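You operate a simulated robot arm through the tools that you are given. There is no shell and no other tool.

You run a simulated two-armed robot. Do the job below in one go: nothing can be reset, and whatever is moved stays where it is left.

Task
Uncover the FORM console, clamp disc J3 on it and level it.
Fine: lid into the red CAPS bin; turn both TILT knobs till X and Y show 0; leave it clamped.

The check looks at the end state, three seconds after you hand in, the way a careful person would. Anything else that was tipped, shoved, dropped, spilled or broken makes it a failure. Lids that push on must go on centred and level and be pressed home; caps that screw on are set level and turned clockwise until they are tight.

Robot
Two 7-joint arms with two-finger parallel grippers on one trunk that stands fixed in place. Base frame: the origin is at the foot of the trunk, x ahead of it, y to its left, z up. Units: mm, rad, N and s.
The left shoulder is at [70, 163, 1320], the right one opposite. With the tool pointing down near the work surface each hand reaches from about 360 to 880 mm from the base axis, measured 20 degrees to its own side. Payload 3.43 kg a hand.
The TCP of each hand is the grasp point between the finger pads, 34 mm short of the fingertips. In the tool frame z runs along the fingers and y along their closing line. The gripper opens to 128 mm. The fingers are 24 mm wide and 12 mm thick; the gripper's body (48 by 130 mm) begins 96 mm behind the TCP.
Orientation is that of the tool frame in the base frame, as [roll, pitch, yaw] about the fixed x, y, z axes, in that order (R = Rz(yaw) Ry(pitch) Rx(roll)). With the fingers straight down and closing along the base's y, the tool's x points along the base's -x, its y along +y and its z along -z.

Tools
- The arms move only by the tool nudge_tool. It takes "left_targets", "right_targets" or both (then of equal length, played together; a hand with none holds still); each is a list of rows, each a list of 7 numbers: the shift along the tool's x, y, z in mm, then the turn, a rotation vector about the tool's x, y, z in rad, then the closure, from 0 (fully open) to 1 (shut). In form: [[x, y, z, ax, ay, az, fingers], ...]. A call has 1 to 20 rows; each row is the pose to reach, as a shift and turn from the pose commanded when the call began, along the tool's axes at that moment. Each row takes 0.2 s and may step no farther than 50 mm and 0.15 rad from the row before; otherwise, or with a gripper value out of range, the whole call is refused. Where a pose cannot be reached the arm comes as near as it can. A force on the tool above 70 N (or 10 N above the force at the start of the call, whichever is more), or a blocked arm, ends the call early, and 0.2 s more pass. Each finger travels about 153 mm/s and halts on what it meets, pressing with about 40 N; the grip force reading is that of the motor and also rises with nothing between the fingers. The clock runs only during rows and for 0.2 s after the last one: add rows that repeat a pose to give the fingers time. It gives the time, the measured TCP pose, the force on the tool (base axes), the opening and the grip force at its end, in the units of the frame above (readings bear some noise), with the torque about the TCP (base axes, N m) and any sound that the robot's microphone picked up.
- Cameras (640 x 400 px; columns grow to the right, rows downward): "scene" is now at [130.7, -28.1, 1542.2]; the picture's right is [-0.34, -0.94, 0.00], its down [-0.59, 0.21, -0.78] and it looks along [0.73, -0.26, -0.63] (base axes); focal length 310 px, centre (320, 200). "left" rides on the left gripper at [76, 11, -160] in its tool frame; the picture's right is [-0.15, 0.99, 0.00], its down [-0.88, -0.13, -0.46] and it looks along [-0.45, -0.07, 0.89] (tool axes); focal length 234 px, centre (320, 200). "right" rides on the right gripper at [76, -11, -160] in its tool frame; the picture's right is [0.15, 0.99, 0.00], its down [-0.88, 0.13, -0.46] and it looks along [-0.45, 0.07, 0.89] (tool axes); focal length 234 px, centre (320, 200). There is no depth. A picture from a camera that has moved, and an enlarged one, comes with that camera's place and axes in the base frame and with its lens.
- camera(camera): a new picture of that camera. No time passes.
- slide_trunk(by): slides the trunk up (or, below 0, down) by that many mm; the arms and the scene camera ride with it, the base frame stays. It gives what a move gives, with no picture.
- pan_tilt(pan, tilt): turns the head with the scene camera to pan (to the left, within 1.501 rad either way) and tilt (down, from -0.506 to 1.204), counted from straight ahead of the robot. It gives what a move gives.
- zoom(camera, box): a new picture of the part [left, top, right, bottom] of that camera's present view, enlarged. No time passes.
- hand_in(): hands the job in; it is judged then, once.

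Nothing tells you positions but the pictures and the camera data. Unless the task says otherwise, let go and move clear before handing in.

The tools are called after ">>>" as a command line: name --argument value ..., lists and objects as JSON in quotes. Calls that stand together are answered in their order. nudge_tool: Moves the arms, as the interface text tells. Its arguments: {"type":"object","properties":{"left_targets":{"type":"array","items":{"type":"array","items":{"type":"number"}}},"right_targets":{"type":"array","items":{"type":"array","items":{"type":"number"}}}},"required":[]} The other tools are called the same way: slide_trunk (by) moves the trunk up or down; pan_tilt (pan, tilt) turns the head that bears the scene camera; camera (camera) takes a picture; zoom (camera, box) takes an enlarged picture of a part of a camera's view; hand_in () hands the job in.

At the start:

```text
time_s: 0.0
left_position: [601.0, 13.4, 1329.1]
left_tcp_rot: [-3.142, 0.001, -3.14]
left_ft_force: [-0.2, -0.3, 0.5]
left_moment: [-0.03, -0.02, 0.0]
left_finger_gap: 128.1
left_gripper_force: 0.1
right_position: [361.6, -376.6, 1260.3]
right_tcp_rot: [3.14, 0.0, 3.14]
right_ft_force: [0.2, 1.0, 0.8]
right_moment: [0.0, -0.02, 0.02]
right_finger_gap: 128.2
right_gripper_force: 0.1
trunk travel left (down, up): [-800.0, 140.0]
head pan, tilt (commanded): [-0.342, 0.682]
```

scene: 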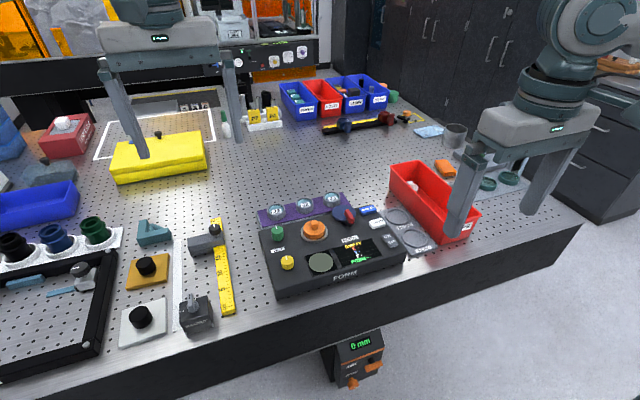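
right: 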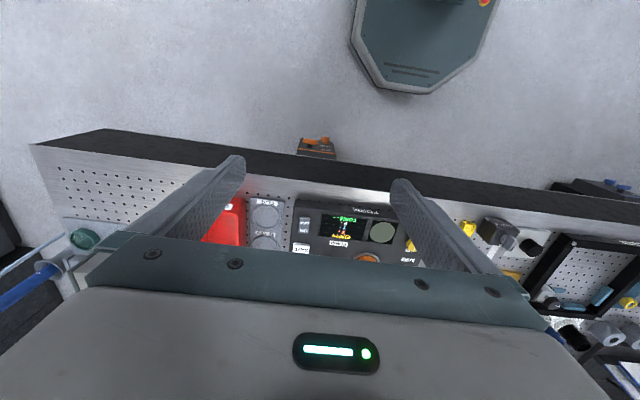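
left: 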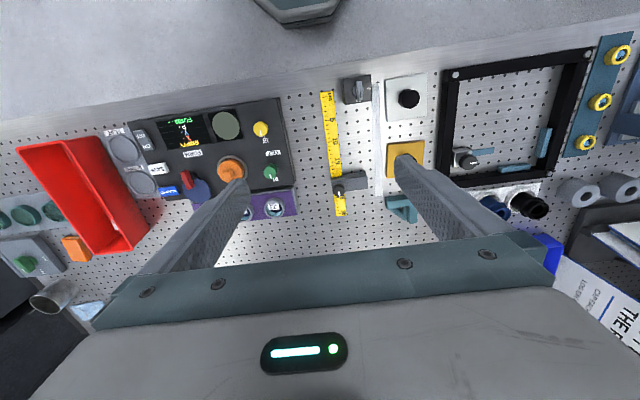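

I see the FORM console near the front edge of the bench, with an orange-knobbed cover, green and yellow knobs, a display and a red lever. A red bin stands to its right and a purple rack of discs sits behind it. I'll zoom in for details first.

>>> zoom --camera "scene" --box '[240, 180, 420, 300]'

>>> zoom --camera "scene" --box '[370, 130, 550, 250]'

>>> zoom --camera "left" --box '[90, 80, 330, 240]'

>>> zoom --camera "scene" --box '[260, 60, 420, 160]'

```text
3.33 times, centred on (330, 240) of scene
camera zoom: at [130.7, -28.1, 1542.2], right [-0.34, -0.94, 0.0], down [-0.59, 0.21, -0.78], along [0.73, -0.26, -0.63], focal length 1033 px, centre (287, 67)
```

zoom: 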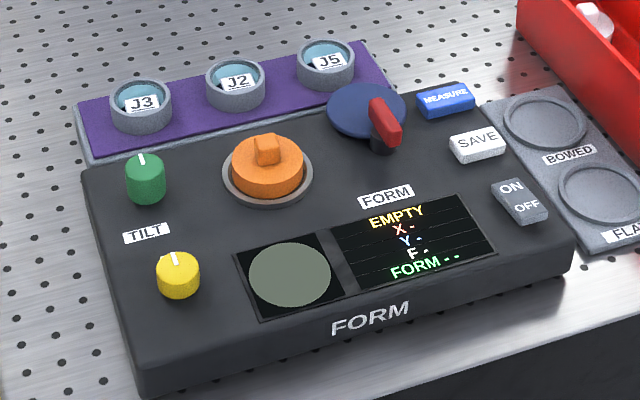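

```text
3.33 times, centred on (460, 190) of scene
camera zoom: at [130.7, -28.1, 1542.2], right [-0.34, -0.94, 0.0], down [-0.59, 0.21, -0.78], along [0.73, -0.26, -0.63], focal length 1033 px, centre (-147, 233)
```

zoom: 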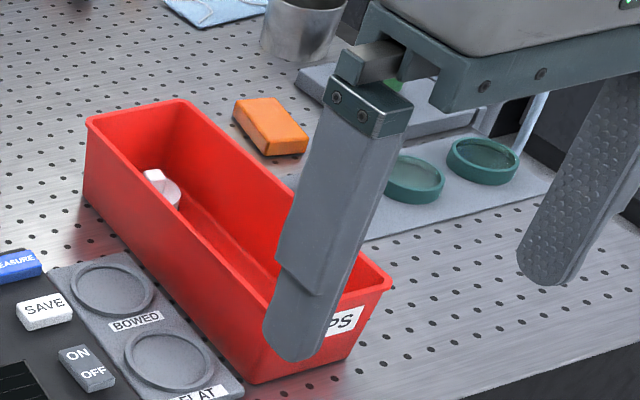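

```text
2.50 times, centred on (210, 160) of left
camera zoom: at [524.2, 23.9, 1487.3], right [0.15, 0.99, 0.0], down [0.88, -0.13, 0.46], along [0.45, -0.07, -0.89], focal length 585 px, centre (595, 300)
```

zoom: 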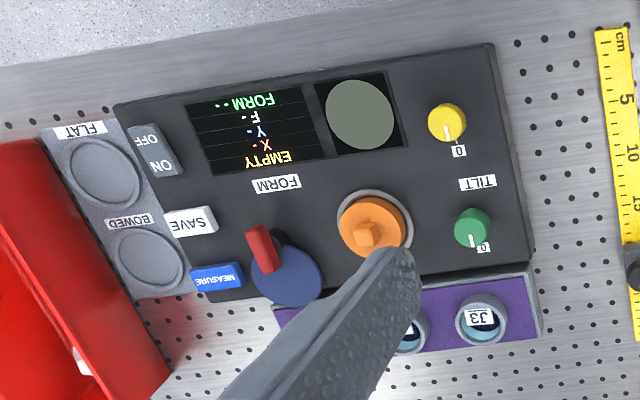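

```text
4.00 times, centred on (340, 110) of scene
camera zoom: at [130.7, -28.1, 1542.2], right [-0.34, -0.94, 0.0], down [-0.59, 0.21, -0.78], along [0.73, -0.26, -0.63], focal length 1240 px, centre (240, 560)
```

zoom: 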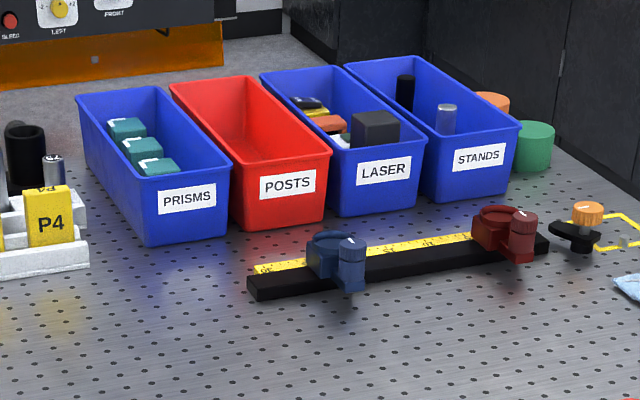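

The CAPS bin is the red one right of the console. The orange cap sits on the stage ring, and the red lever with the blue disc is probably the clamp. I'll move the left hand clear and bring the right hand's camera over the console for a closer look.

>>> nudge_tool --left_targets '[[14, 40, 0, 0, 0, 0, 0], [28, 80, 0, 0, 0, 0, 0], [42, 120, 0, 0, 0, 0, 0], [56, 160, 0, 0, 0, 0, 0], [70, 200, 0, 0, 0, 0, 0], [84, 240, 0, 0, 0, 0, 0], [100, 280, 0, 0, 0, 0, 0], [100, 280, 0, 0, 0, 0, 0]]' --right_targets '[[0, 0, 0, 0, 0, 0, 0], [0, 0, 0, 0, 0, 0, 0], [-35, 25, 0, 0, 0, 0, 0], [-70, 50, 0, 0, 0, 0, 0], [-105, 75, 0, 0, 0, 0, 0], [-140, 100, 0, 0, 0, 0, 0], [-180, 130, 0, 0, 0, 0, 0], [-180, 130, 0, 0, 0, 0, 0]]'

>>> camera --camera "right"

>>> camera --camera "scene"

```text
time_s: 1.8
left_position: [499.9, 291.1, 1328.5]
left_tcp_rot: [3.14, 0.0, 3.141]
left_ft_force: [-0.6, -0.3, -0.5]
left_moment: [0.04, -0.02, -0.01]
left_finger_gap: 127.9
left_gripper_force: 0.1
right_position: [541.5, -249.8, 1258.0]
right_tcp_rot: [3.138, 0.0, 3.139]
right_ft_force: [-0.2, -0.4, -0.3]
right_moment: [0.03, 0.0, -0.03]
right_finger_gap: 127.9
right_gripper_force: 0.0
trunk travel left (down, up): [-800.0, 140.0]
head pan, tilt (commanded): [-0.342, 0.682]
```

```text
taken
camera right: at [464.4, -261.8, 1417.6], right [-0.14, 0.99, 0.0], down [0.88, 0.13, 0.46], along [0.45, 0.07, -0.89], focal length 234 px, centre (320, 200)
```

right: 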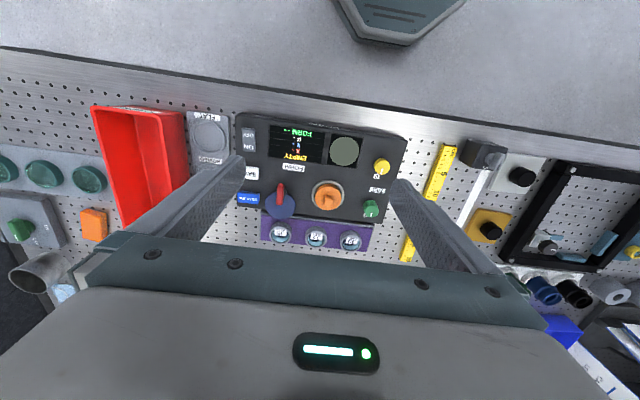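

```text
taken
camera scene: at [130.1, -29.9, 1542.2], right [-0.34, -0.94, 0.0], down [-0.59, 0.21, -0.78], along [0.73, -0.26, -0.63], focal length 310 px, centre (320, 200)
```

scene: 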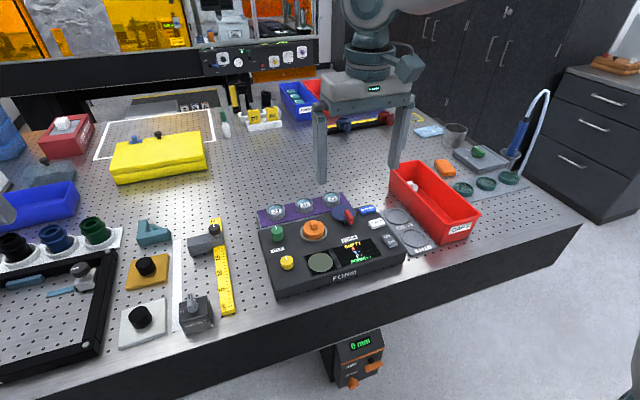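

>>> zoom --camera "right" --box '[230, 110, 410, 260]'

>>> zoom --camera "scene" --box '[260, 190, 360, 250]'

>>> zoom --camera "scene" --box '[320, 190, 420, 270]'

>>> zoom --camera "scene" --box '[300, 330, 410, 400]'

```text
2.67 times, centred on (320, 185) of right
camera zoom: at [464.4, -261.8, 1417.6], right [-0.14, 0.99, 0.0], down [0.88, 0.13, 0.46], along [0.45, 0.07, -0.89], focal length 624 px, centre (320, 240)
```

zoom: 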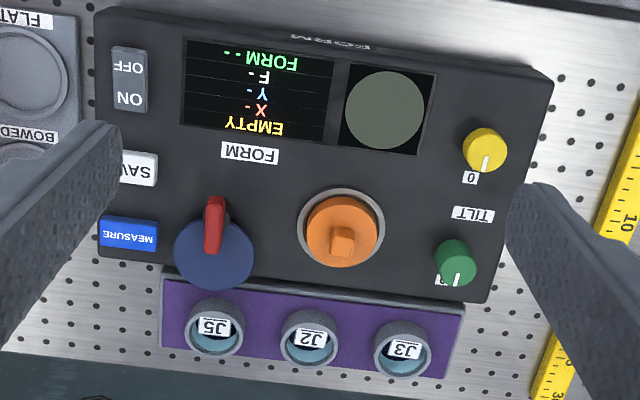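

```text
6.40 times, centred on (310, 220) of scene
camera zoom: at [130.1, -29.9, 1542.2], right [-0.34, -0.94, 0.0], down [-0.59, 0.21, -0.78], along [0.73, -0.26, -0.63], focal length 1984 px, centre (384, 72)
```

zoom: 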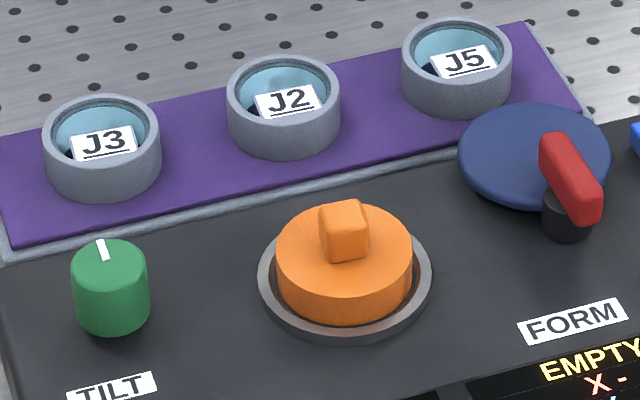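

```text
5.00 times, centred on (370, 230) of scene
camera zoom: at [130.1, -29.9, 1542.2], right [-0.34, -0.94, 0.0], down [-0.59, 0.21, -0.78], along [0.73, -0.26, -0.63], focal length 1550 px, centre (70, 50)
```

zoom: 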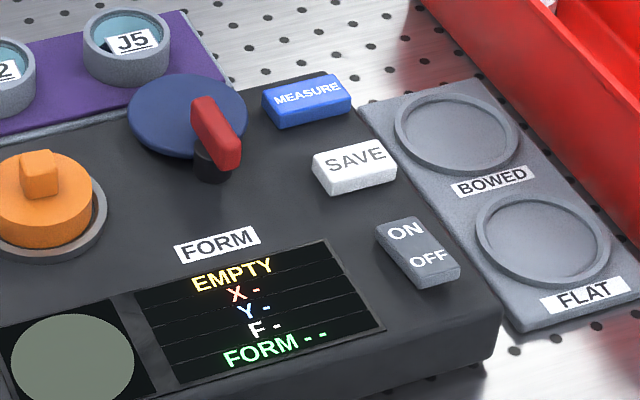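

```text
5.71 times, centred on (355, 365) of scene
camera zoom: at [130.1, -29.9, 1542.2], right [-0.34, -0.94, 0.0], down [-0.59, 0.21, -0.78], along [0.73, -0.26, -0.63], focal length 1772 px, centre (120, -743)
```

zoom: 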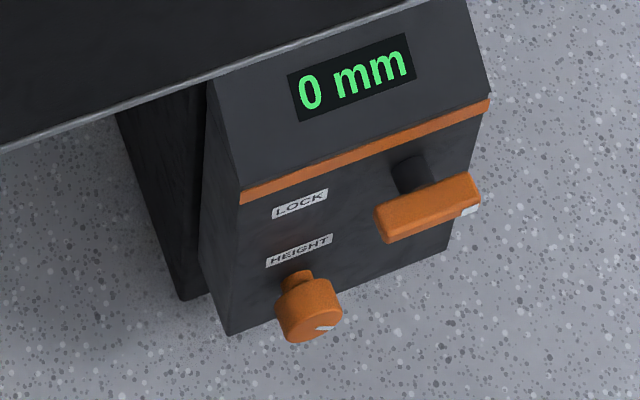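

I have rough positions for everything and need a closer look. I'll lower the right hand to about z 1130 over the console.

>>> nudge_tool --right_targets '[[-20, 10, 30, 0, 0, 0, 0], [-40, 20, 60, 0, 0, 0, 0], [-60, 30, 90, 0, 0, 0, 0], [-80, 40, 110, 0, 0, 0, 0], [-80, 40, 128, 0, 0, 0, 0], [-80, 40, 128, 0, 0, 0, 0]]'

>>> camera --camera "right"

>>> zoom --camera "right" --box '[160, 100, 480, 300]'

>>> zoom --camera "scene" --box '[230, 150, 430, 300]'

```text
time_s: 3.2
left_position: [499.1, 291.4, 1329.5]
left_tcp_rot: [-3.141, -0.002, 3.141]
left_ft_force: [-0.6, 0.1, -0.1]
left_moment: [0.01, -0.04, -0.03]
left_finger_gap: 128.0
left_gripper_force: 0.0
right_position: [618.6, -207.0, 1130.7]
right_tcp_rot: [3.141, 0.001, 3.14]
right_ft_force: [0.1, -0.4, -0.7]
right_moment: [0.02, 0.01, 0.01]
right_finger_gap: 128.0
right_gripper_force: 0.0
trunk travel left (down, up): [-800.0, 140.0]
head pan, tilt (commanded): [-0.342, 0.682]
```

```text
taken
camera right: at [542.5, -219.5, 1290.5], right [-0.14, 0.99, 0.0], down [0.88, 0.13, 0.46], along [0.45, 0.07, -0.89], focal length 234 px, centre (320, 200)
```

right: 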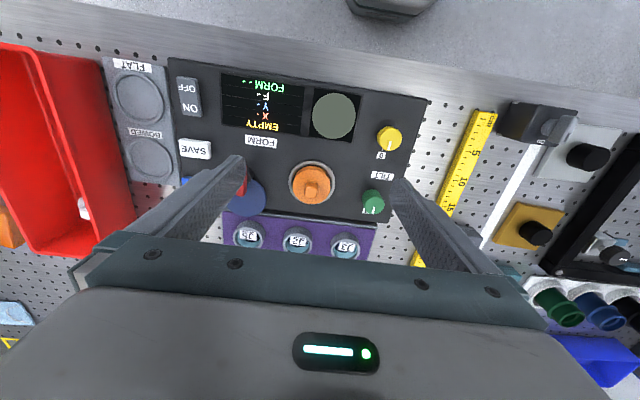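

```text
2.00 times, centred on (320, 200) of right
camera zoom: at [542.5, -219.5, 1290.5], right [-0.14, 0.99, 0.0], down [0.88, 0.13, 0.46], along [0.45, 0.07, -0.89], focal length 468 px, centre (320, 200)
```

zoom: 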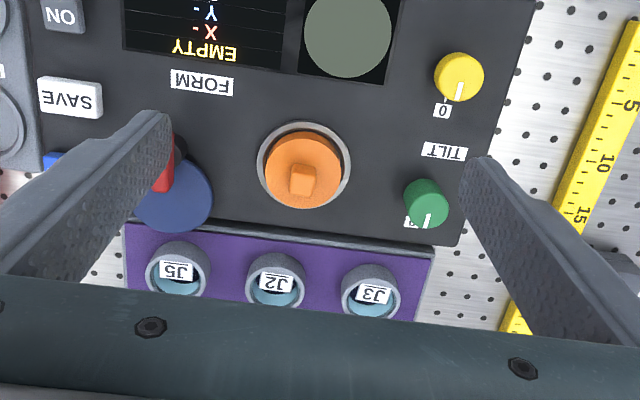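

```text
2.67 times, centred on (330, 225) of scene
camera zoom: at [130.0, -28.2, 1542.2], right [-0.34, -0.94, 0.0], down [-0.59, 0.21, -0.78], along [0.73, -0.26, -0.63], focal length 827 px, centre (293, 133)
```

zoom: 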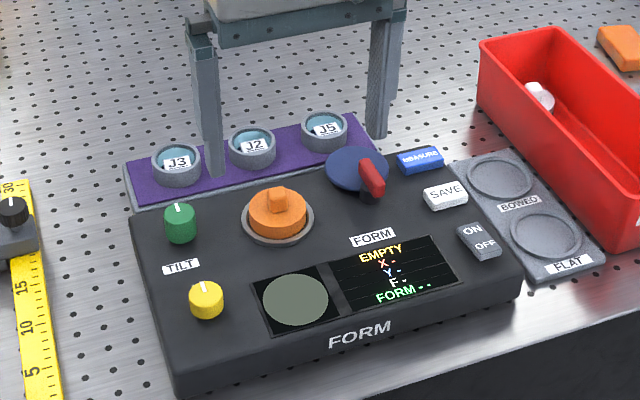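

The orange cap's top is at about (676, -210, 985), with its tab up to about z 1000. The console looks aligned with the base axes. I'll move above the cap with the fingers part closed to clear the lever, then look again.

>>> nudge_tool --right_targets '[[-29, -2, 0, 0, 0, 0, 0.37], [-58, -3, 0, 0, 0, 0, 0.37], [-58, -3, 30, 0, 0, 0, 0.37], [-58, -3, 60, 0, 0, 0, 0.37], [-58, -3, 60, 0, 0, 0, 0.37]]'

>>> camera --camera "right"

>>> zoom --camera "right" --box '[240, 120, 400, 220]'

>>> zoom --camera "scene" --box '[260, 170, 380, 260]'

```text
time_s: 4.4
left_position: [500.4, 291.6, 1328.2]
left_tcp_rot: [-3.14, 0.0, 3.141]
left_ft_force: [0.1, 1.4, 0.0]
left_moment: [0.03, 0.0, 0.01]
left_finger_gap: 128.1
left_gripper_force: 0.1
right_position: [648.5, -236.8, 1088.2]
right_tcp_rot: [3.141, 0.002, 3.138]
right_ft_force: [0.0, 0.9, -0.8]
right_moment: [0.01, 0.02, -0.04]
right_finger_gap: 80.6
right_gripper_force: 0.0
right hand out of reach, approached as far as the arm can: row 1, 2, 3, 4, 5
trunk travel left (down, up): [-800.0, 140.0]
head pan, tilt (commanded): [-0.342, 0.682]
```

```text
taken
camera right: at [571.1, -249.9, 1248.8], right [-0.14, 0.99, 0.0], down [0.88, 0.13, 0.46], along [0.45, 0.07, -0.89], focal length 234 px, centre (320, 200)
```

right: 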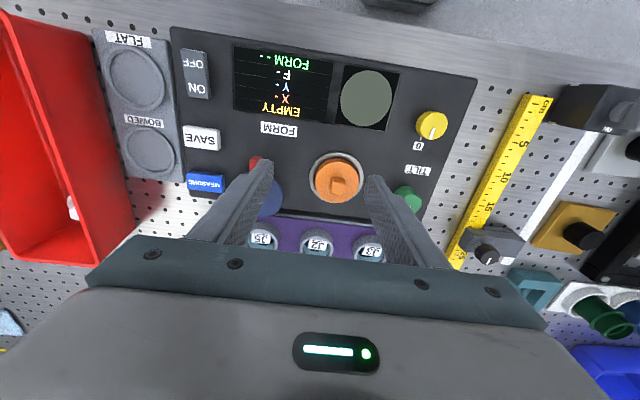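

```text
4.00 times, centred on (320, 170) of right
camera zoom: at [571.1, -249.9, 1248.8], right [-0.14, 0.99, 0.0], down [0.88, 0.13, 0.46], along [0.45, 0.07, -0.89], focal length 937 px, centre (320, 320)
```

zoom: 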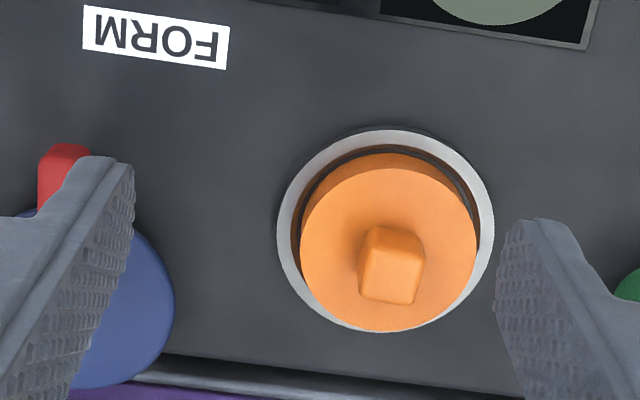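

```text
4.44 times, centred on (320, 215) of scene
camera zoom: at [130.3, -27.8, 1542.2], right [-0.34, -0.94, 0.0], down [-0.59, 0.21, -0.78], along [0.73, -0.26, -0.63], focal length 1378 px, centre (320, 133)
```

zoom: 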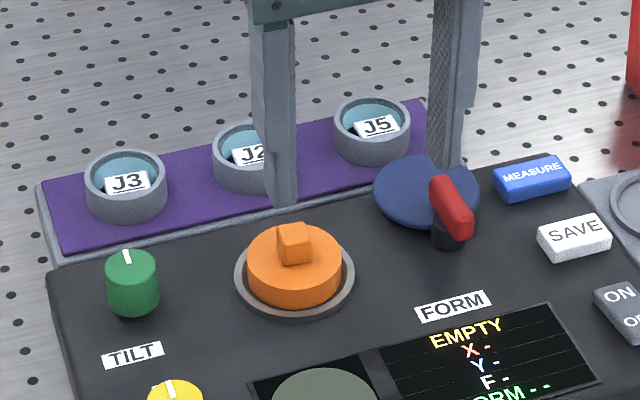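

The right hand stopped short of that pose, off to one side and too high, so the arm posture or trunk height looks like the limit. I'll check the arm in the scene view.

>>> camera --camera "scene"

>>> camera --camera "left"

```text
taken
camera scene: at [130.3, -27.8, 1542.2], right [-0.34, -0.94, 0.0], down [-0.59, 0.21, -0.78], along [0.73, -0.26, -0.63], focal length 310 px, centre (320, 200)
```

scene: 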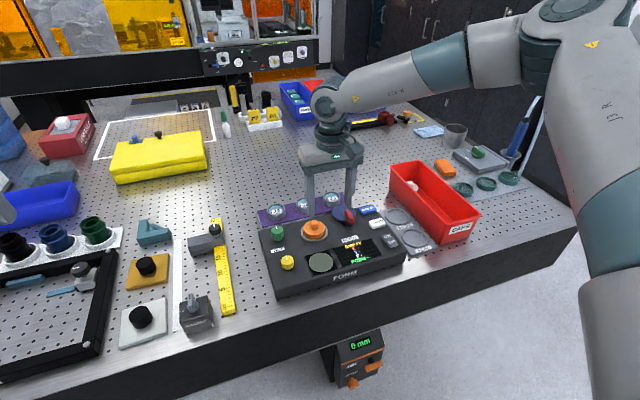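

```text
taken
camera left: at [422.5, 302.5, 1487.4], right [0.15, 0.99, 0.0], down [0.88, -0.13, 0.46], along [0.45, -0.07, -0.89], focal length 234 px, centre (320, 200)
```

left: 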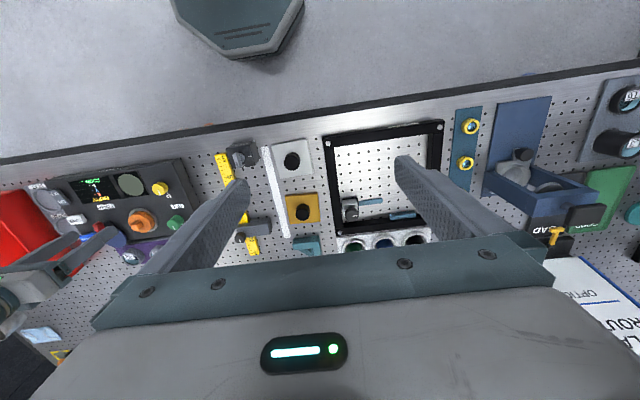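

The right elbow swings out to the side with the hand far below the shoulder. I'll retract and raise the right hand, then lower the trunk so the hand works nearer shoulder height.

>>> nudge_tool --right_targets '[[30, 0, -40, 0, 0, 0, 0.37], [58, 0, -80, 0, 0, 0, 0.37], [80, 0, -120, 0, 0, 0, 0.37], [110, 0, -160, 0, 0, 0, 0.37], [140, 0, -190, 0, 0, 0, 0.37], [140, 0, -190, 0, 0, 0, 0.37]]'

```text
time_s: 5.8
left_position: [501.7, 291.3, 1327.7]
left_tcp_rot: [-3.141, -0.001, -3.14]
left_ft_force: [0.4, 0.6, -0.2]
left_moment: [0.02, 0.02, 0.01]
left_finger_gap: 128.1
left_gripper_force: 0.1
right_position: [508.9, -238.3, 1280.4]
right_tcp_rot: [-3.141, -0.001, 3.138]
right_ft_force: [1.1, 0.3, 0.4]
right_moment: [-0.02, 0.02, 0.02]
right_finger_gap: 80.5
right_gripper_force: 0.0
trunk travel left (down, up): [-800.0, 140.0]
head pan, tilt (commanded): [-0.342, 0.682]
```

>>> slide_trunk --by -180

>>> camera --camera "scene"

```text
time_s: 7.8
left_position: [500.1, 292.0, 1149.6]
left_tcp_rot: [3.141, -0.001, 3.141]
left_ft_force: [0.7, 0.2, -0.2]
left_moment: [-0.01, 0.02, 0.02]
left_finger_gap: 128.1
left_gripper_force: 0.1
right_position: [507.3, -237.9, 1101.1]
right_tcp_rot: [-3.141, -0.002, 3.139]
right_ft_force: [0.3, -0.2, 0.2]
right_moment: [-0.04, 0.02, -0.02]
right_finger_gap: 80.4
right_gripper_force: 0.0
trunk travel left (down, up): [-620.0, 320.0]
head pan, tilt (commanded): [-0.342, 0.682]
```

```text
taken
camera scene: at [130.4, -27.9, 1362.3], right [-0.34, -0.94, 0.0], down [-0.59, 0.21, -0.78], along [0.73, -0.26, -0.63], focal length 310 px, centre (320, 200)
```

scene: 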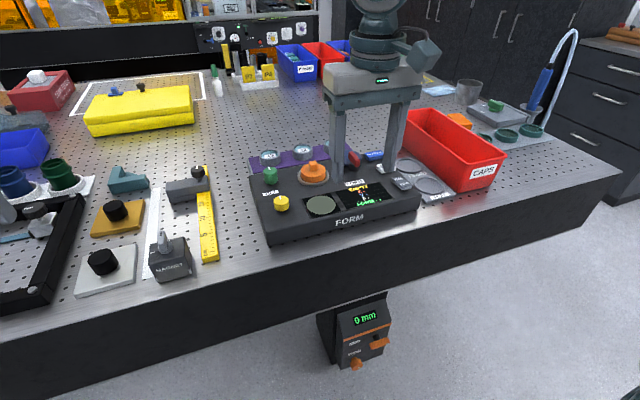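

>>> nudge_tool --right_targets '[[-35, 5, 0, 0, 0, 0, 0.37], [-70, 10, 0, 0, 0, 0, 0.37], [-105, 16, 0, 0, 0, 0, 0.37], [-140, 22, 10, 0, 0, 0, 0.37], [-168, 27, 25, 0, 0, 0, 0.37], [-168, 27, 25, 0, 0, 0, 0.37]]'

>>> camera --camera "right"

>>> zoom --camera "scene" --box '[240, 120, 440, 245]'

```text
time_s: 9.2
left_position: [498.9, 292.5, 1149.8]
left_tcp_rot: [-3.141, 0.003, -3.141]
left_ft_force: [0.2, 0.0, -0.7]
left_moment: [0.0, 0.03, 0.03]
left_finger_gap: 128.3
left_gripper_force: 0.0
right_position: [665.4, -219.6, 1075.2]
right_tcp_rot: [-3.141, 0.002, 3.141]
right_ft_force: [0.0, 1.4, 0.5]
right_moment: [-0.03, -0.01, 0.0]
right_finger_gap: 80.7
right_gripper_force: 0.1
right hand out of reach, approached as far as the arm can: row 5, 6
trunk travel left (down, up): [-620.0, 320.0]
head pan, tilt (commanded): [-0.342, 0.682]
```

```text
taken
camera right: at [588.2, -232.5, 1234.7], right [-0.14, 0.99, 0.0], down [0.88, 0.13, 0.46], along [0.45, 0.07, -0.89], focal length 234 px, centre (320, 200)
```

right: 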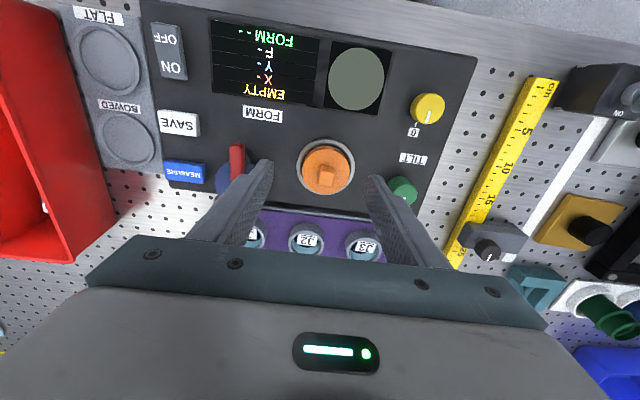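

```text
3.20 times, centred on (340, 182) of scene
camera zoom: at [129.6, -27.5, 1362.3], right [-0.34, -0.94, 0.0], down [-0.59, 0.21, -0.78], along [0.73, -0.26, -0.63], focal length 992 px, centre (256, 256)
```

zoom: 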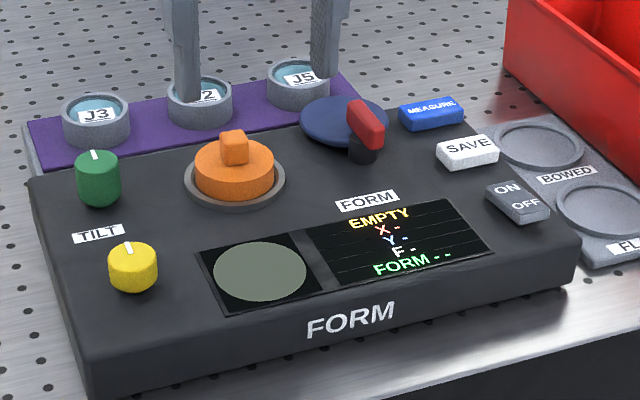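

The reach improved a little, but it is still short. I'll test whether turning the tool's yaw relieves the limit, staying well above everything.

>>> nudge_tool --right_targets '[[0, 0, 0, 0, 0, 0.15, 0.37], [0, 0, 0, 0, 0, 0.3, 0.37], [-15, 10, 0, 0, 0, 0.45, 0.37], [-30, 20, 0, 0, 0, 0.45, 0.37], [-45, 40, 0, 0, 0, 0.45, 0.37], [-60, 60, 0, 0, 0, 0.45, 0.37]]'

```text
time_s: 10.6
left_position: [500.4, 291.4, 1148.6]
left_tcp_rot: [-3.141, 0.001, -3.14]
left_ft_force: [-0.3, -0.3, 0.1]
left_moment: [-0.03, 0.05, -0.04]
left_finger_gap: 128.0
left_gripper_force: 0.1
right_position: [666.6, -219.9, 1069.4]
right_tcp_rot: [3.139, 0.002, 2.687]
right_ft_force: [-0.3, -0.1, 0.6]
right_moment: [0.0, -0.01, -0.02]
right_finger_gap: 80.5
right_gripper_force: 0.1
right hand out of reach, approached as far as the arm can: row 3, 4, 5, 6
trunk travel left (down, up): [-620.0, 320.0]
head pan, tilt (commanded): [-0.342, 0.682]
```

>>> nudge_tool --right_targets '[[0, 0, 0, 0, 0, -0.15, 0.37], [0, 0, 0, 0, 0, -0.3, 0.37], [0, 0, 0, 0, 0, -0.454, 0.37], [-36, -5, 0, 0, 0, -0.454, 0.37], [-71.4, -9.6, 0, 0, 0, -0.454, 0.37], [-71.4, -9.6, 0, 0, 0, -0.454, 0.37]]'

```text
refused: row 3 steps farther than a row can; nothing moved
```

>>> nudge_tool --right_targets '[[0, 0, 0, 0, 0, -0.15, 0.37], [0, 0, 0, 0, 0, -0.3, 0.37], [0, 0, 0, 0, 0, -0.45, 0.37], [-36, -5, 0, 0, 0, -0.45, 0.37], [-71.4, -9.6, 0, 0, 0, -0.45, 0.37], [-71.4, -9.6, 0, 0, 0, -0.45, 0.37]]'

>>> camera --camera "scene"

```text
time_s: 12.0
left_position: [499.6, 293.8, 1148.6]
left_tcp_rot: [-3.141, 0.0, -3.14]
left_ft_force: [0.4, -1.1, 0.5]
left_moment: [-0.01, -0.01, 0.0]
left_finger_gap: 128.2
left_gripper_force: 0.1
right_position: [706.1, -272.1, 1069.8]
right_tcp_rot: [3.14, 0.001, 3.14]
right_ft_force: [-0.6, -0.2, 0.2]
right_moment: [0.01, 0.0, 0.01]
right_finger_gap: 80.7
right_gripper_force: 0.1
right hand out of reach, approached as far as the arm can: row 4, 5, 6
trunk travel left (down, up): [-620.0, 320.0]
head pan, tilt (commanded): [-0.342, 0.682]
```

```text
taken
camera scene: at [130.5, -27.5, 1362.2], right [-0.34, -0.94, 0.0], down [-0.59, 0.21, -0.78], along [0.73, -0.26, -0.63], focal length 310 px, centre (320, 200)
```

scene: 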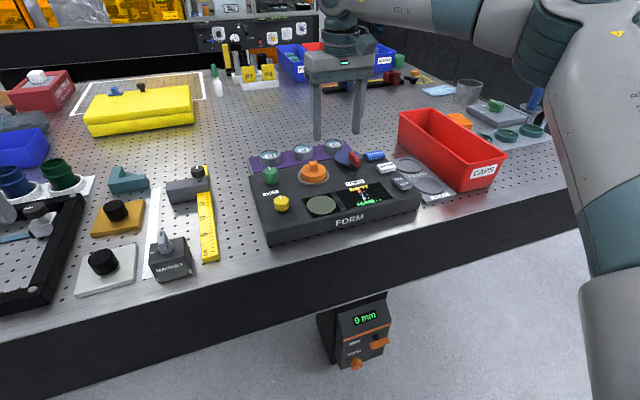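

The yaw isn't what limits the reach, so the arm's posture is. I'll turn the head to compare the two arms' elbow postures.

>>> pan_tilt --pan -1.0 --tilt 0.3

>>> camera --camera "scene"

>>> pan_tilt --pan 0.8 --tilt 0.3

>>> camera --camera "scene"

```text
time_s: 13.0
left_position: [500.4, 291.8, 1148.5]
left_tcp_rot: [-3.141, 0.001, -3.139]
left_ft_force: [0.2, -0.3, -0.2]
left_moment: [0.0, -0.02, 0.0]
left_finger_gap: 128.3
left_gripper_force: 0.1
right_position: [706.6, -272.0, 1068.7]
right_tcp_rot: [3.137, 0.003, 3.14]
right_ft_force: [0.1, 0.4, -0.1]
right_moment: [-0.01, 0.0, -0.02]
right_finger_gap: 80.6
right_gripper_force: 0.1
trunk travel left (down, up): [-620.0, 320.0]
head pan, tilt (commanded): [-1.0, 0.3]
```

```text
taken
camera scene: at [100.6, -77.7, 1396.8], right [-0.84, -0.54, 0.0], down [-0.16, 0.25, -0.96], along [0.52, -0.8, -0.3], focal length 310 px, centre (320, 200)
```

scene: 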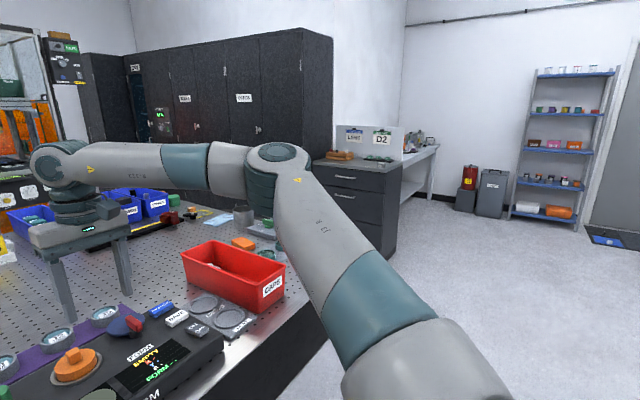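

```text
time_s: 14.8
left_position: [499.9, 291.9, 1149.2]
left_tcp_rot: [-3.141, 0.0, -3.14]
left_ft_force: [0.1, -0.2, -0.1]
left_moment: [0.0, 0.01, 0.03]
left_finger_gap: 128.0
left_gripper_force: 0.1
right_position: [706.0, -272.0, 1068.6]
right_tcp_rot: [3.14, 0.001, 3.14]
right_ft_force: [-0.2, 0.2, -0.2]
right_moment: [0.0, 0.0, -0.01]
right_finger_gap: 80.5
right_gripper_force: 0.1
trunk travel left (down, up): [-620.0, 320.0]
head pan, tilt (commanded): [0.799, 0.3]
```

```text
taken
camera scene: at [115.2, 67.7, 1396.8], right [0.72, -0.7, 0.0], down [-0.21, -0.21, -0.96], along [0.67, 0.68, -0.3], focal length 310 px, centre (320, 200)
```

scene: 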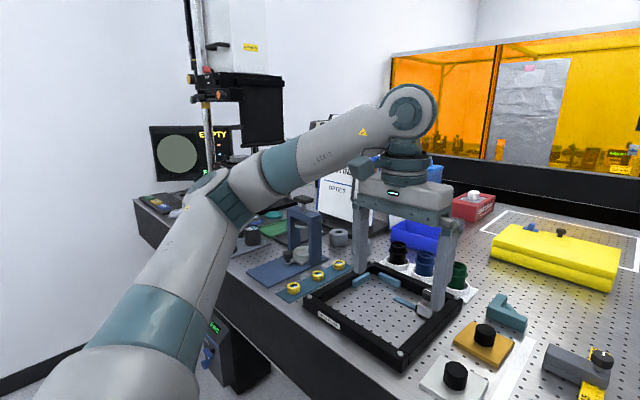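

Both arms have their elbows out to the side, and the right upper arm seems stuck at one angle. I'll try moving the right hand back and inward, then extending, to see if the posture improves.

>>> nudge_tool --right_targets '[[40, 0, -40, 0, 0, 0, 0.37], [80, 10, -80, 0, 0, 0, 0.37], [120, 20, -80, 0, 0, 0, 0.37], [160, 40, -80, 0, 0, 0, 0.37], [200, 70, -80, 0, 0, 0, 0.37], [240, 100, -80, 0, 0, 0, 0.37], [256, 140, -80, 0, 0, 0, 0.37], [256, 172, -80, 0, 0, 0, 0.37], [256, 172, -80, 0, 0, 0, 0.37]]'

>>> pan_tilt --pan -1.0 --tilt 0.3

>>> camera --camera "scene"

```text
refused: row 1 steps farther than a row can; nothing moved
```

```text
time_s: 16.6
left_position: [501.4, 291.2, 1148.9]
left_tcp_rot: [-3.141, 0.0, -3.141]
left_ft_force: [-0.3, 0.2, 0.4]
left_moment: [0.0, 0.02, 0.03]
left_finger_gap: 127.9
left_gripper_force: 0.0
right_position: [705.2, -270.7, 1068.7]
right_tcp_rot: [3.138, 0.001, 3.14]
right_ft_force: [0.1, 0.5, -0.5]
right_moment: [-0.01, -0.04, 0.0]
right_finger_gap: 80.5
right_gripper_force: 0.0
trunk travel left (down, up): [-620.0, 320.0]
head pan, tilt (commanded): [-1.0, 0.3]
```

```text
taken
camera scene: at [100.6, -77.7, 1396.8], right [-0.84, -0.54, 0.0], down [-0.16, 0.25, -0.96], along [0.52, -0.8, -0.3], focal length 310 px, centre (320, 200)
```

scene: 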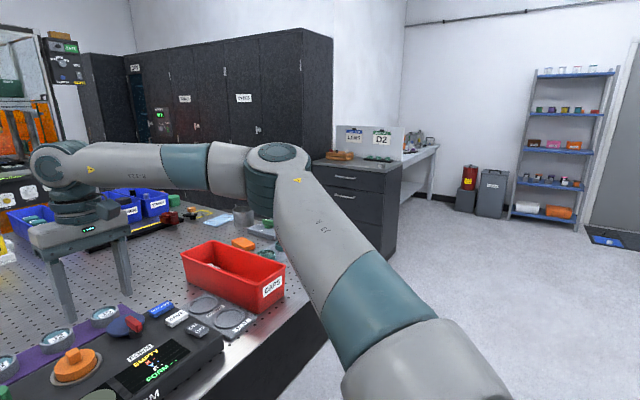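

>>> nudge_tool --right_targets '[[30, 0, -30, 0, 0, 0, 0.37], [60, 10, -60, 0, 0, 0, 0.37], [95, 20, -80, 0, 0, 0, 0.37], [135, 40, -80, 0, 0, 0, 0.37], [175, 65, -80, 0, 0, 0, 0.37], [215, 90, -80, 0, 0, 0, 0.37], [245, 125, -80, 0, 0, 0, 0.37], [256, 170, -80, 0, 0, 0, 0.37], [256, 170, -80, 0, 0, 0, 0.37]]'

>>> camera --camera "scene"

```text
time_s: 18.6
left_position: [498.5, 291.1, 1150.6]
left_tcp_rot: [-3.141, 0.002, 3.141]
left_ft_force: [-0.3, 0.1, -0.3]
left_moment: [-0.05, -0.02, -0.01]
left_finger_gap: 128.0
left_gripper_force: 0.1
right_position: [451.3, -123.7, 1151.5]
right_tcp_rot: [-3.141, 0.004, 3.137]
right_ft_force: [0.3, 0.0, 0.0]
right_moment: [0.0, -0.02, -0.01]
right_finger_gap: 80.8
right_gripper_force: 0.1
right hand out of reach, approached as far as the arm can: row 8, 9
trunk travel left (down, up): [-620.0, 320.0]
head pan, tilt (commanded): [-1.0, 0.3]
```

```text
taken
camera scene: at [97.9, -78.0, 1397.1], right [-0.84, -0.54, 0.0], down [-0.16, 0.25, -0.96], along [0.52, -0.8, -0.29], focal length 310 px, centre (320, 200)
```

scene: 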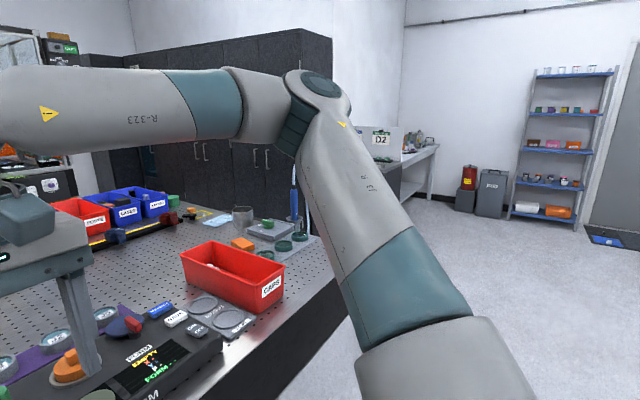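

The right arm also hits an inward limit here, although the left arm started further inward. I'll move the right hand aside and check whether the left can go back to its start pose, to learn how posture affects reach.

>>> nudge_tool --right_targets '[[0, -45, 0, 0, 0, 0, 0.37], [0, -90, 0, 0, 0, 0, 0.37], [0, -135, 0, 0, 0, 0, 0.37], [0, -180, 0, 0, 0, 0, 0.37], [20, -220, 0, 0, 0, 0, 0.37], [20, -220, 0, 0, 0, 0, 0.37]]'

>>> nudge_tool --left_targets '[[-14, -40, 0, 0, 0, 0, 0], [-28, -80, 0, 0, 0, 0, 0], [-42, -120, 0, 0, 0, 0, 0], [-56, -160, 0, 0, 0, 0, 0], [-70, -200, 0, 0, 0, 0, 0], [-84, -240, 0, 0, 0, 0, 0], [-100, -280, 0, 0, 0, 0, 0], [-100, -280, 0, 0, 0, 0, 0]]'

>>> pan_tilt --pan 0.8 --tilt 0.3

>>> camera --camera "scene"

```text
time_s: 20.0
left_position: [500.7, 293.2, 1147.9]
left_tcp_rot: [-3.141, 0.0, -3.14]
left_ft_force: [0.0, 0.3, 0.0]
left_moment: [0.0, 0.01, -0.01]
left_finger_gap: 127.8
left_gripper_force: 0.1
right_position: [436.7, -343.2, 1150.6]
right_tcp_rot: [-3.14, 0.0, 3.14]
right_ft_force: [-0.1, -0.7, 0.7]
right_moment: [-0.04, 0.04, 0.02]
right_finger_gap: 80.5
right_gripper_force: 0.0
trunk travel left (down, up): [-620.0, 320.0]
head pan, tilt (commanded): [-1.0, 0.3]
```

```text
time_s: 21.8
left_position: [599.1, 14.0, 1147.2]
left_tcp_rot: [-3.14, 0.001, -3.14]
left_ft_force: [0.4, -0.1, -0.6]
left_moment: [-0.02, -0.01, -0.04]
left_finger_gap: 127.9
left_gripper_force: 0.1
right_position: [434.3, -341.2, 1151.1]
right_tcp_rot: [-3.141, 0.0, 3.14]
right_ft_force: [0.3, 0.9, 0.0]
right_moment: [-0.02, 0.03, -0.01]
right_finger_gap: 80.6
right_gripper_force: 0.0
trunk travel left (down, up): [-620.0, 320.0]
head pan, tilt (commanded): [-1.0, 0.3]
```

```text
time_s: 23.6
left_position: [598.5, 12.1, 1147.2]
left_tcp_rot: [-3.142, 0.001, -3.138]
left_ft_force: [0.0, -0.4, 0.9]
left_moment: [-0.03, 0.03, -0.02]
left_finger_gap: 127.9
left_gripper_force: 0.1
right_position: [435.8, -343.5, 1150.3]
right_tcp_rot: [3.141, -0.001, 3.139]
right_ft_force: [-0.4, 0.7, 1.1]
right_moment: [-0.01, -0.01, 0.01]
right_finger_gap: 80.3
right_gripper_force: 0.1
trunk travel left (down, up): [-620.0, 320.0]
head pan, tilt (commanded): [0.799, 0.3]
```

```text
taken
camera scene: at [115.2, 67.5, 1396.8], right [0.72, -0.7, 0.0], down [-0.21, -0.21, -0.96], along [0.67, 0.68, -0.3], focal length 310 px, centre (320, 200)
```

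scene: 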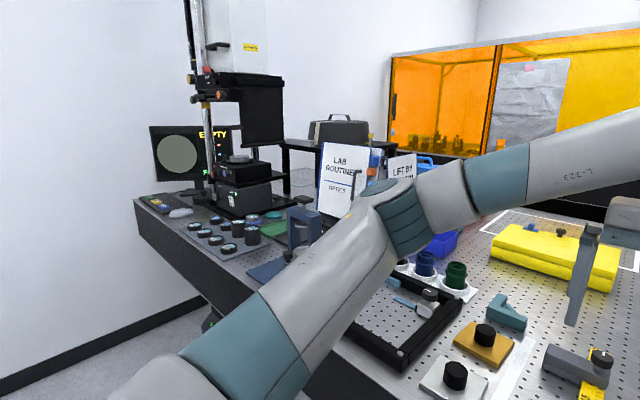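

The left arm gets back with a lower, more inward elbow, so the right arm may be in a different posture. I'll put the right hand at the mirror of the left's earlier pose (500, -292) and compare elbows.

>>> nudge_tool --right_targets '[[-32, 25, 0, 0, 0, 0, 0.37], [-64, 50, 0, 0, 0, 0, 0.37], [-64, 50, 0, 0, 0, 0, 0.37]]'

>>> pan_tilt --pan -0.8 --tilt 0.3

>>> camera --camera "scene"

```text
time_s: 24.4
left_position: [598.6, 11.2, 1148.9]
left_tcp_rot: [3.142, 0.001, -3.141]
left_ft_force: [-0.8, -0.2, 0.5]
left_moment: [0.01, -0.01, 0.03]
left_finger_gap: 128.0
left_gripper_force: 0.0
right_position: [498.2, -295.5, 1152.1]
right_tcp_rot: [3.141, 0.002, 3.138]
right_ft_force: [-0.3, -0.2, -0.2]
right_moment: [0.01, -0.06, 0.0]
right_finger_gap: 80.7
right_gripper_force: 0.1
trunk travel left (down, up): [-620.0, 320.0]
head pan, tilt (commanded): [0.799, 0.3]
```

```text
time_s: 26.1
left_position: [598.9, 11.8, 1147.3]
left_tcp_rot: [3.141, -0.001, -3.139]
left_ft_force: [-0.5, -0.1, 0.1]
left_moment: [-0.02, 0.0, 0.02]
left_finger_gap: 127.9
left_gripper_force: 0.0
right_position: [499.3, -296.1, 1153.7]
right_tcp_rot: [-3.14, -0.001, 3.14]
right_ft_force: [0.4, -0.2, 0.8]
right_moment: [-0.01, -0.01, 0.0]
right_finger_gap: 80.5
right_gripper_force: 0.1
trunk travel left (down, up): [-620.0, 320.0]
head pan, tilt (commanded): [-0.799, 0.3]
```

```text
taken
camera scene: at [115.2, -66.2, 1396.8], right [-0.72, -0.7, 0.0], down [-0.21, 0.21, -0.96], along [0.67, -0.68, -0.3], focal length 310 px, centre (320, 200)
```

scene: 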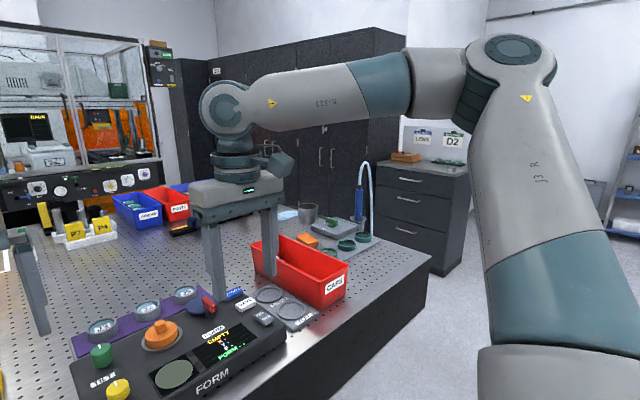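

The comparison confirms it: the right elbow sits about 50° higher around the arm's axis than the left's, and that restricts its reach. I'll try to lower it by rolling the hand while extended and unrolling while retracted, all at a safe height.

>>> nudge_tool --right_targets '[[-40, -22, 0, 0, 0, 0, 0.37], [-80, -44, 0, 0, 0, 0, 0.37], [-120, -66, 0, 0, 0, 0, 0.37], [-160, -88, 0, 0, 0, 0, 0.37], [-200, -110, 0, 0, 0, 0, 0.37], [-200, -74.9, -2.6, -0.15, 0, 0, 0.37], [-200, -40.6, -10.5, -0.3, 0, 0, 0.37], [-200, -7.8, -23.4, -0.45, 0, 0, 0.37], [-200, 22.7, -41, -0.6, 0, 0, 0.37], [-200, 50.2, -63.1, -0.75, 0, 0, 0.37], [-200, 74.1, -88.9, -0.9, 0, 0, 0.37], [-160, 96.1, -88.9, -0.9, 0, 0, 0.37], [-120, 118.1, -88.9, -0.9, 0, 0, 0.37], [-80, 140.1, -88.9, -0.9, 0, 0, 0.37], [-40, 162.1, -88.9, -0.9, 0, 0, 0.37], [0, 184.1, -88.9, -0.9, 0, 0, 0.37], [0, 184.1, -88.9, -0.9, 0, 0, 0.37]]' --left_targets '[[14, 40, 0, 0, 0, 0, 0], [28, 80, 0, 0, 0, 0, 0], [42, 120, 0, 0, 0, 0, 0], [56, 160, 0, 0, 0, 0, 0], [70, 200, 0, 0, 0, 0, 0], [84, 240, 0, 0, 0, 0, 0], [100, 280, 0, 0, 0, 0, 0], [100, 280, 0, 0, 0, 0, 0], [100, 280, 0, 0, 0, 0, 0], [100, 280, 0, 0, 0, 0, 0], [100, 280, 0, 0, 0, 0, 0], [100, 280, 0, 0, 0, 0, 0], [100, 280, 0, 0, 0, 0, 0], [100, 280, 0, 0, 0, 0, 0], [100, 280, 0, 0, 0, 0, 0], [100, 280, 0, 0, 0, 0, 0], [100, 280, 0, 0, 0, 0, 0]]'

>>> camera --camera "scene"

```text
time_s: 29.7
left_position: [500.1, 292.4, 1148.5]
left_tcp_rot: [3.141, -0.001, -3.141]
left_ft_force: [-0.5, 0.2, -0.4]
left_moment: [0.0, 0.04, -0.03]
left_finger_gap: 127.9
left_gripper_force: 0.1
right_position: [499.6, -110.5, 1241.4]
right_tcp_rot: [2.242, 0.002, 3.137]
right_ft_force: [0.7, 0.0, -0.6]
right_moment: [0.01, 0.03, 0.02]
right_finger_gap: 80.8
right_gripper_force: 0.1
trunk travel left (down, up): [-620.0, 320.0]
head pan, tilt (commanded): [-0.799, 0.3]
```

```text
taken
camera scene: at [115.9, -66.5, 1396.7], right [-0.72, -0.7, 0.0], down [-0.21, 0.21, -0.95], along [0.67, -0.68, -0.3], focal length 310 px, centre (320, 200)
```

scene: 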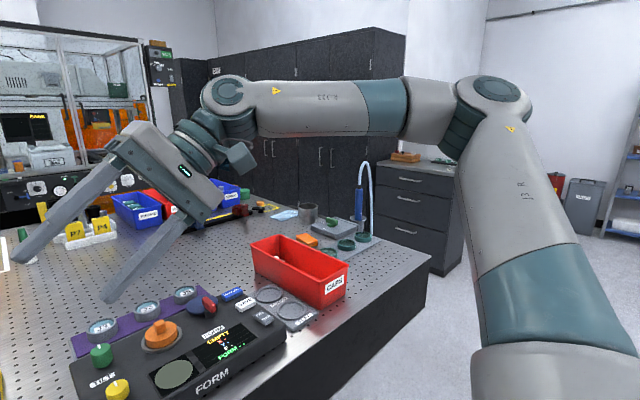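

>>> nudge_tool --right_targets '[[0, -35.1, -2.6, 0.15, 0, 0, 0.37], [0, -69.4, -10.5, 0.3, 0, 0, 0.37], [0, -102.2, -23.4, 0.45, 0, 0, 0.37], [0, -132.7, -41, 0.6, 0, 0, 0.37], [0, -160.2, -63.1, 0.75, 0, 0, 0.37], [0, -184.1, -88.9, 0.9, 0, 0, 0.37], [0, -184.1, -88.9, 0.9, 0, 0, 0.37]]'

>>> camera --camera "scene"

```text
time_s: 31.3
left_position: [499.0, 292.9, 1148.8]
left_tcp_rot: [3.141, 0.001, -3.141]
left_ft_force: [0.1, 0.3, 0.5]
left_moment: [0.01, 0.0, 0.0]
left_finger_gap: 127.9
left_gripper_force: 0.1
right_position: [498.0, -294.5, 1149.0]
right_tcp_rot: [-3.14, 0.0, 3.14]
right_ft_force: [-1.6, 0.7, -0.5]
right_moment: [-0.02, -0.01, 0.0]
right_finger_gap: 80.7
right_gripper_force: 0.0
trunk travel left (down, up): [-620.0, 320.0]
head pan, tilt (commanded): [-0.799, 0.3]
```

```text
taken
camera scene: at [115.3, -66.3, 1396.8], right [-0.72, -0.7, 0.0], down [-0.21, 0.21, -0.96], along [0.67, -0.69, -0.3], focal length 310 px, centre (320, 200)
```

scene: 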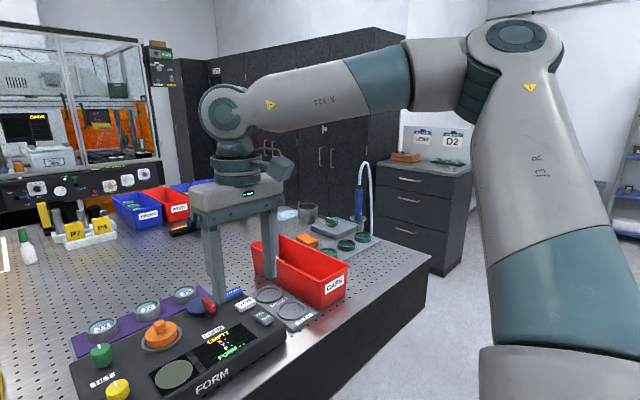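

The elbow went straight back, with only a slight drift. Next I'll roll the hand, move the wrist inward while rolled, and unroll it there.

>>> nudge_tool --right_targets '[[0, 35.1, -2.6, -0.15, 0, 0, 0.37], [0, 69.4, -10.5, -0.3, 0, 0, 0.37], [0, 102.2, -23.4, -0.45, 0, 0, 0.37], [0, 132.7, -41, -0.6, 0, 0, 0.37], [0, 160.2, -63.1, -0.75, 0, 0, 0.37], [0, 184.1, -88.9, -0.9, 0, 0, 0.37], [0, 221.6, -88.9, -0.9, 0, 0, 0.37], [0, 259.1, -88.9, -0.9, 0, 0, 0.37], [0, 296.6, -88.9, -0.9, 0, 0, 0.37], [0, 334.1, -88.9, -0.9, 0, 0, 0.37], [0, 334.1, -88.9, -0.9, 0, 0, 0.37]]'

>>> camera --camera "scene"

```text
time_s: 33.7
left_position: [499.8, 291.4, 1149.6]
left_tcp_rot: [-3.141, 0.001, 3.141]
left_ft_force: [-0.4, -0.3, 0.0]
left_moment: [0.0, -0.01, 0.02]
left_finger_gap: 128.1
left_gripper_force: 0.0
right_position: [499.2, 38.6, 1238.6]
right_tcp_rot: [2.239, 0.0, 3.137]
right_ft_force: [0.1, -0.2, -0.5]
right_moment: [0.0, -0.01, 0.0]
right_finger_gap: 80.4
right_gripper_force: 0.0
trunk travel left (down, up): [-620.0, 320.0]
head pan, tilt (commanded): [-0.799, 0.3]
```

```text
taken
camera scene: at [114.7, -67.7, 1396.8], right [-0.72, -0.7, 0.0], down [-0.21, 0.21, -0.95], along [0.67, -0.68, -0.3], focal length 310 px, centre (320, 200)
```

scene: 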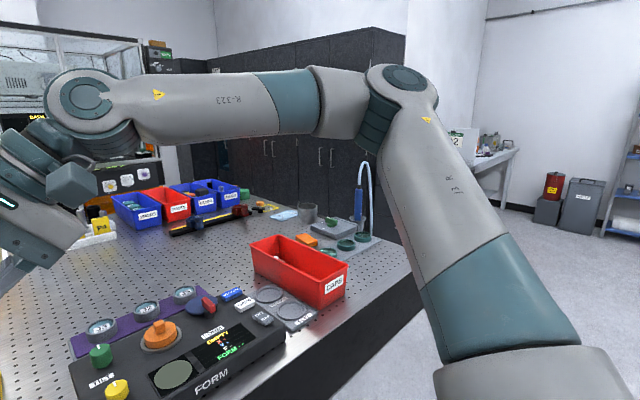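

The upper arm can swing inward in this pose. Now I'll unroll in place.

>>> nudge_tool --right_targets '[[0, -35.1, -2.6, 0.15, 0, 0, 0.37], [0, -69.4, -10.5, 0.3, 0, 0, 0.37], [0, -102.2, -23.4, 0.45, 0, 0, 0.37], [0, -132.7, -41, 0.6, 0, 0, 0.37], [0, -160.2, -63.1, 0.75, 0, 0, 0.37], [0, -184.1, -88.9, 0.9, 0, 0, 0.37], [0, -184.1, -88.9, 0.9, 0, 0, 0.37]]'

>>> camera --camera "scene"

```text
time_s: 35.3
left_position: [500.7, 292.4, 1149.5]
left_tcp_rot: [3.14, 0.0, -3.139]
left_ft_force: [-0.7, 0.7, -0.2]
left_moment: [0.02, 0.02, 0.03]
left_finger_gap: 127.8
left_gripper_force: 0.1
right_position: [499.9, -145.6, 1149.9]
right_tcp_rot: [-3.141, 0.0, 3.14]
right_ft_force: [0.1, 0.6, -0.1]
right_moment: [0.01, 0.02, 0.02]
right_finger_gap: 80.6
right_gripper_force: 0.0
trunk travel left (down, up): [-620.0, 320.0]
head pan, tilt (commanded): [-0.799, 0.3]
```

```text
taken
camera scene: at [114.9, -66.1, 1396.8], right [-0.72, -0.7, 0.0], down [-0.21, 0.21, -0.96], along [0.67, -0.69, -0.3], focal length 310 px, centre (320, 200)
```

scene: 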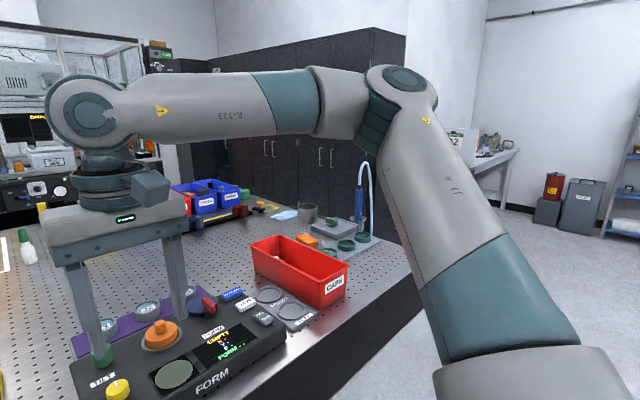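

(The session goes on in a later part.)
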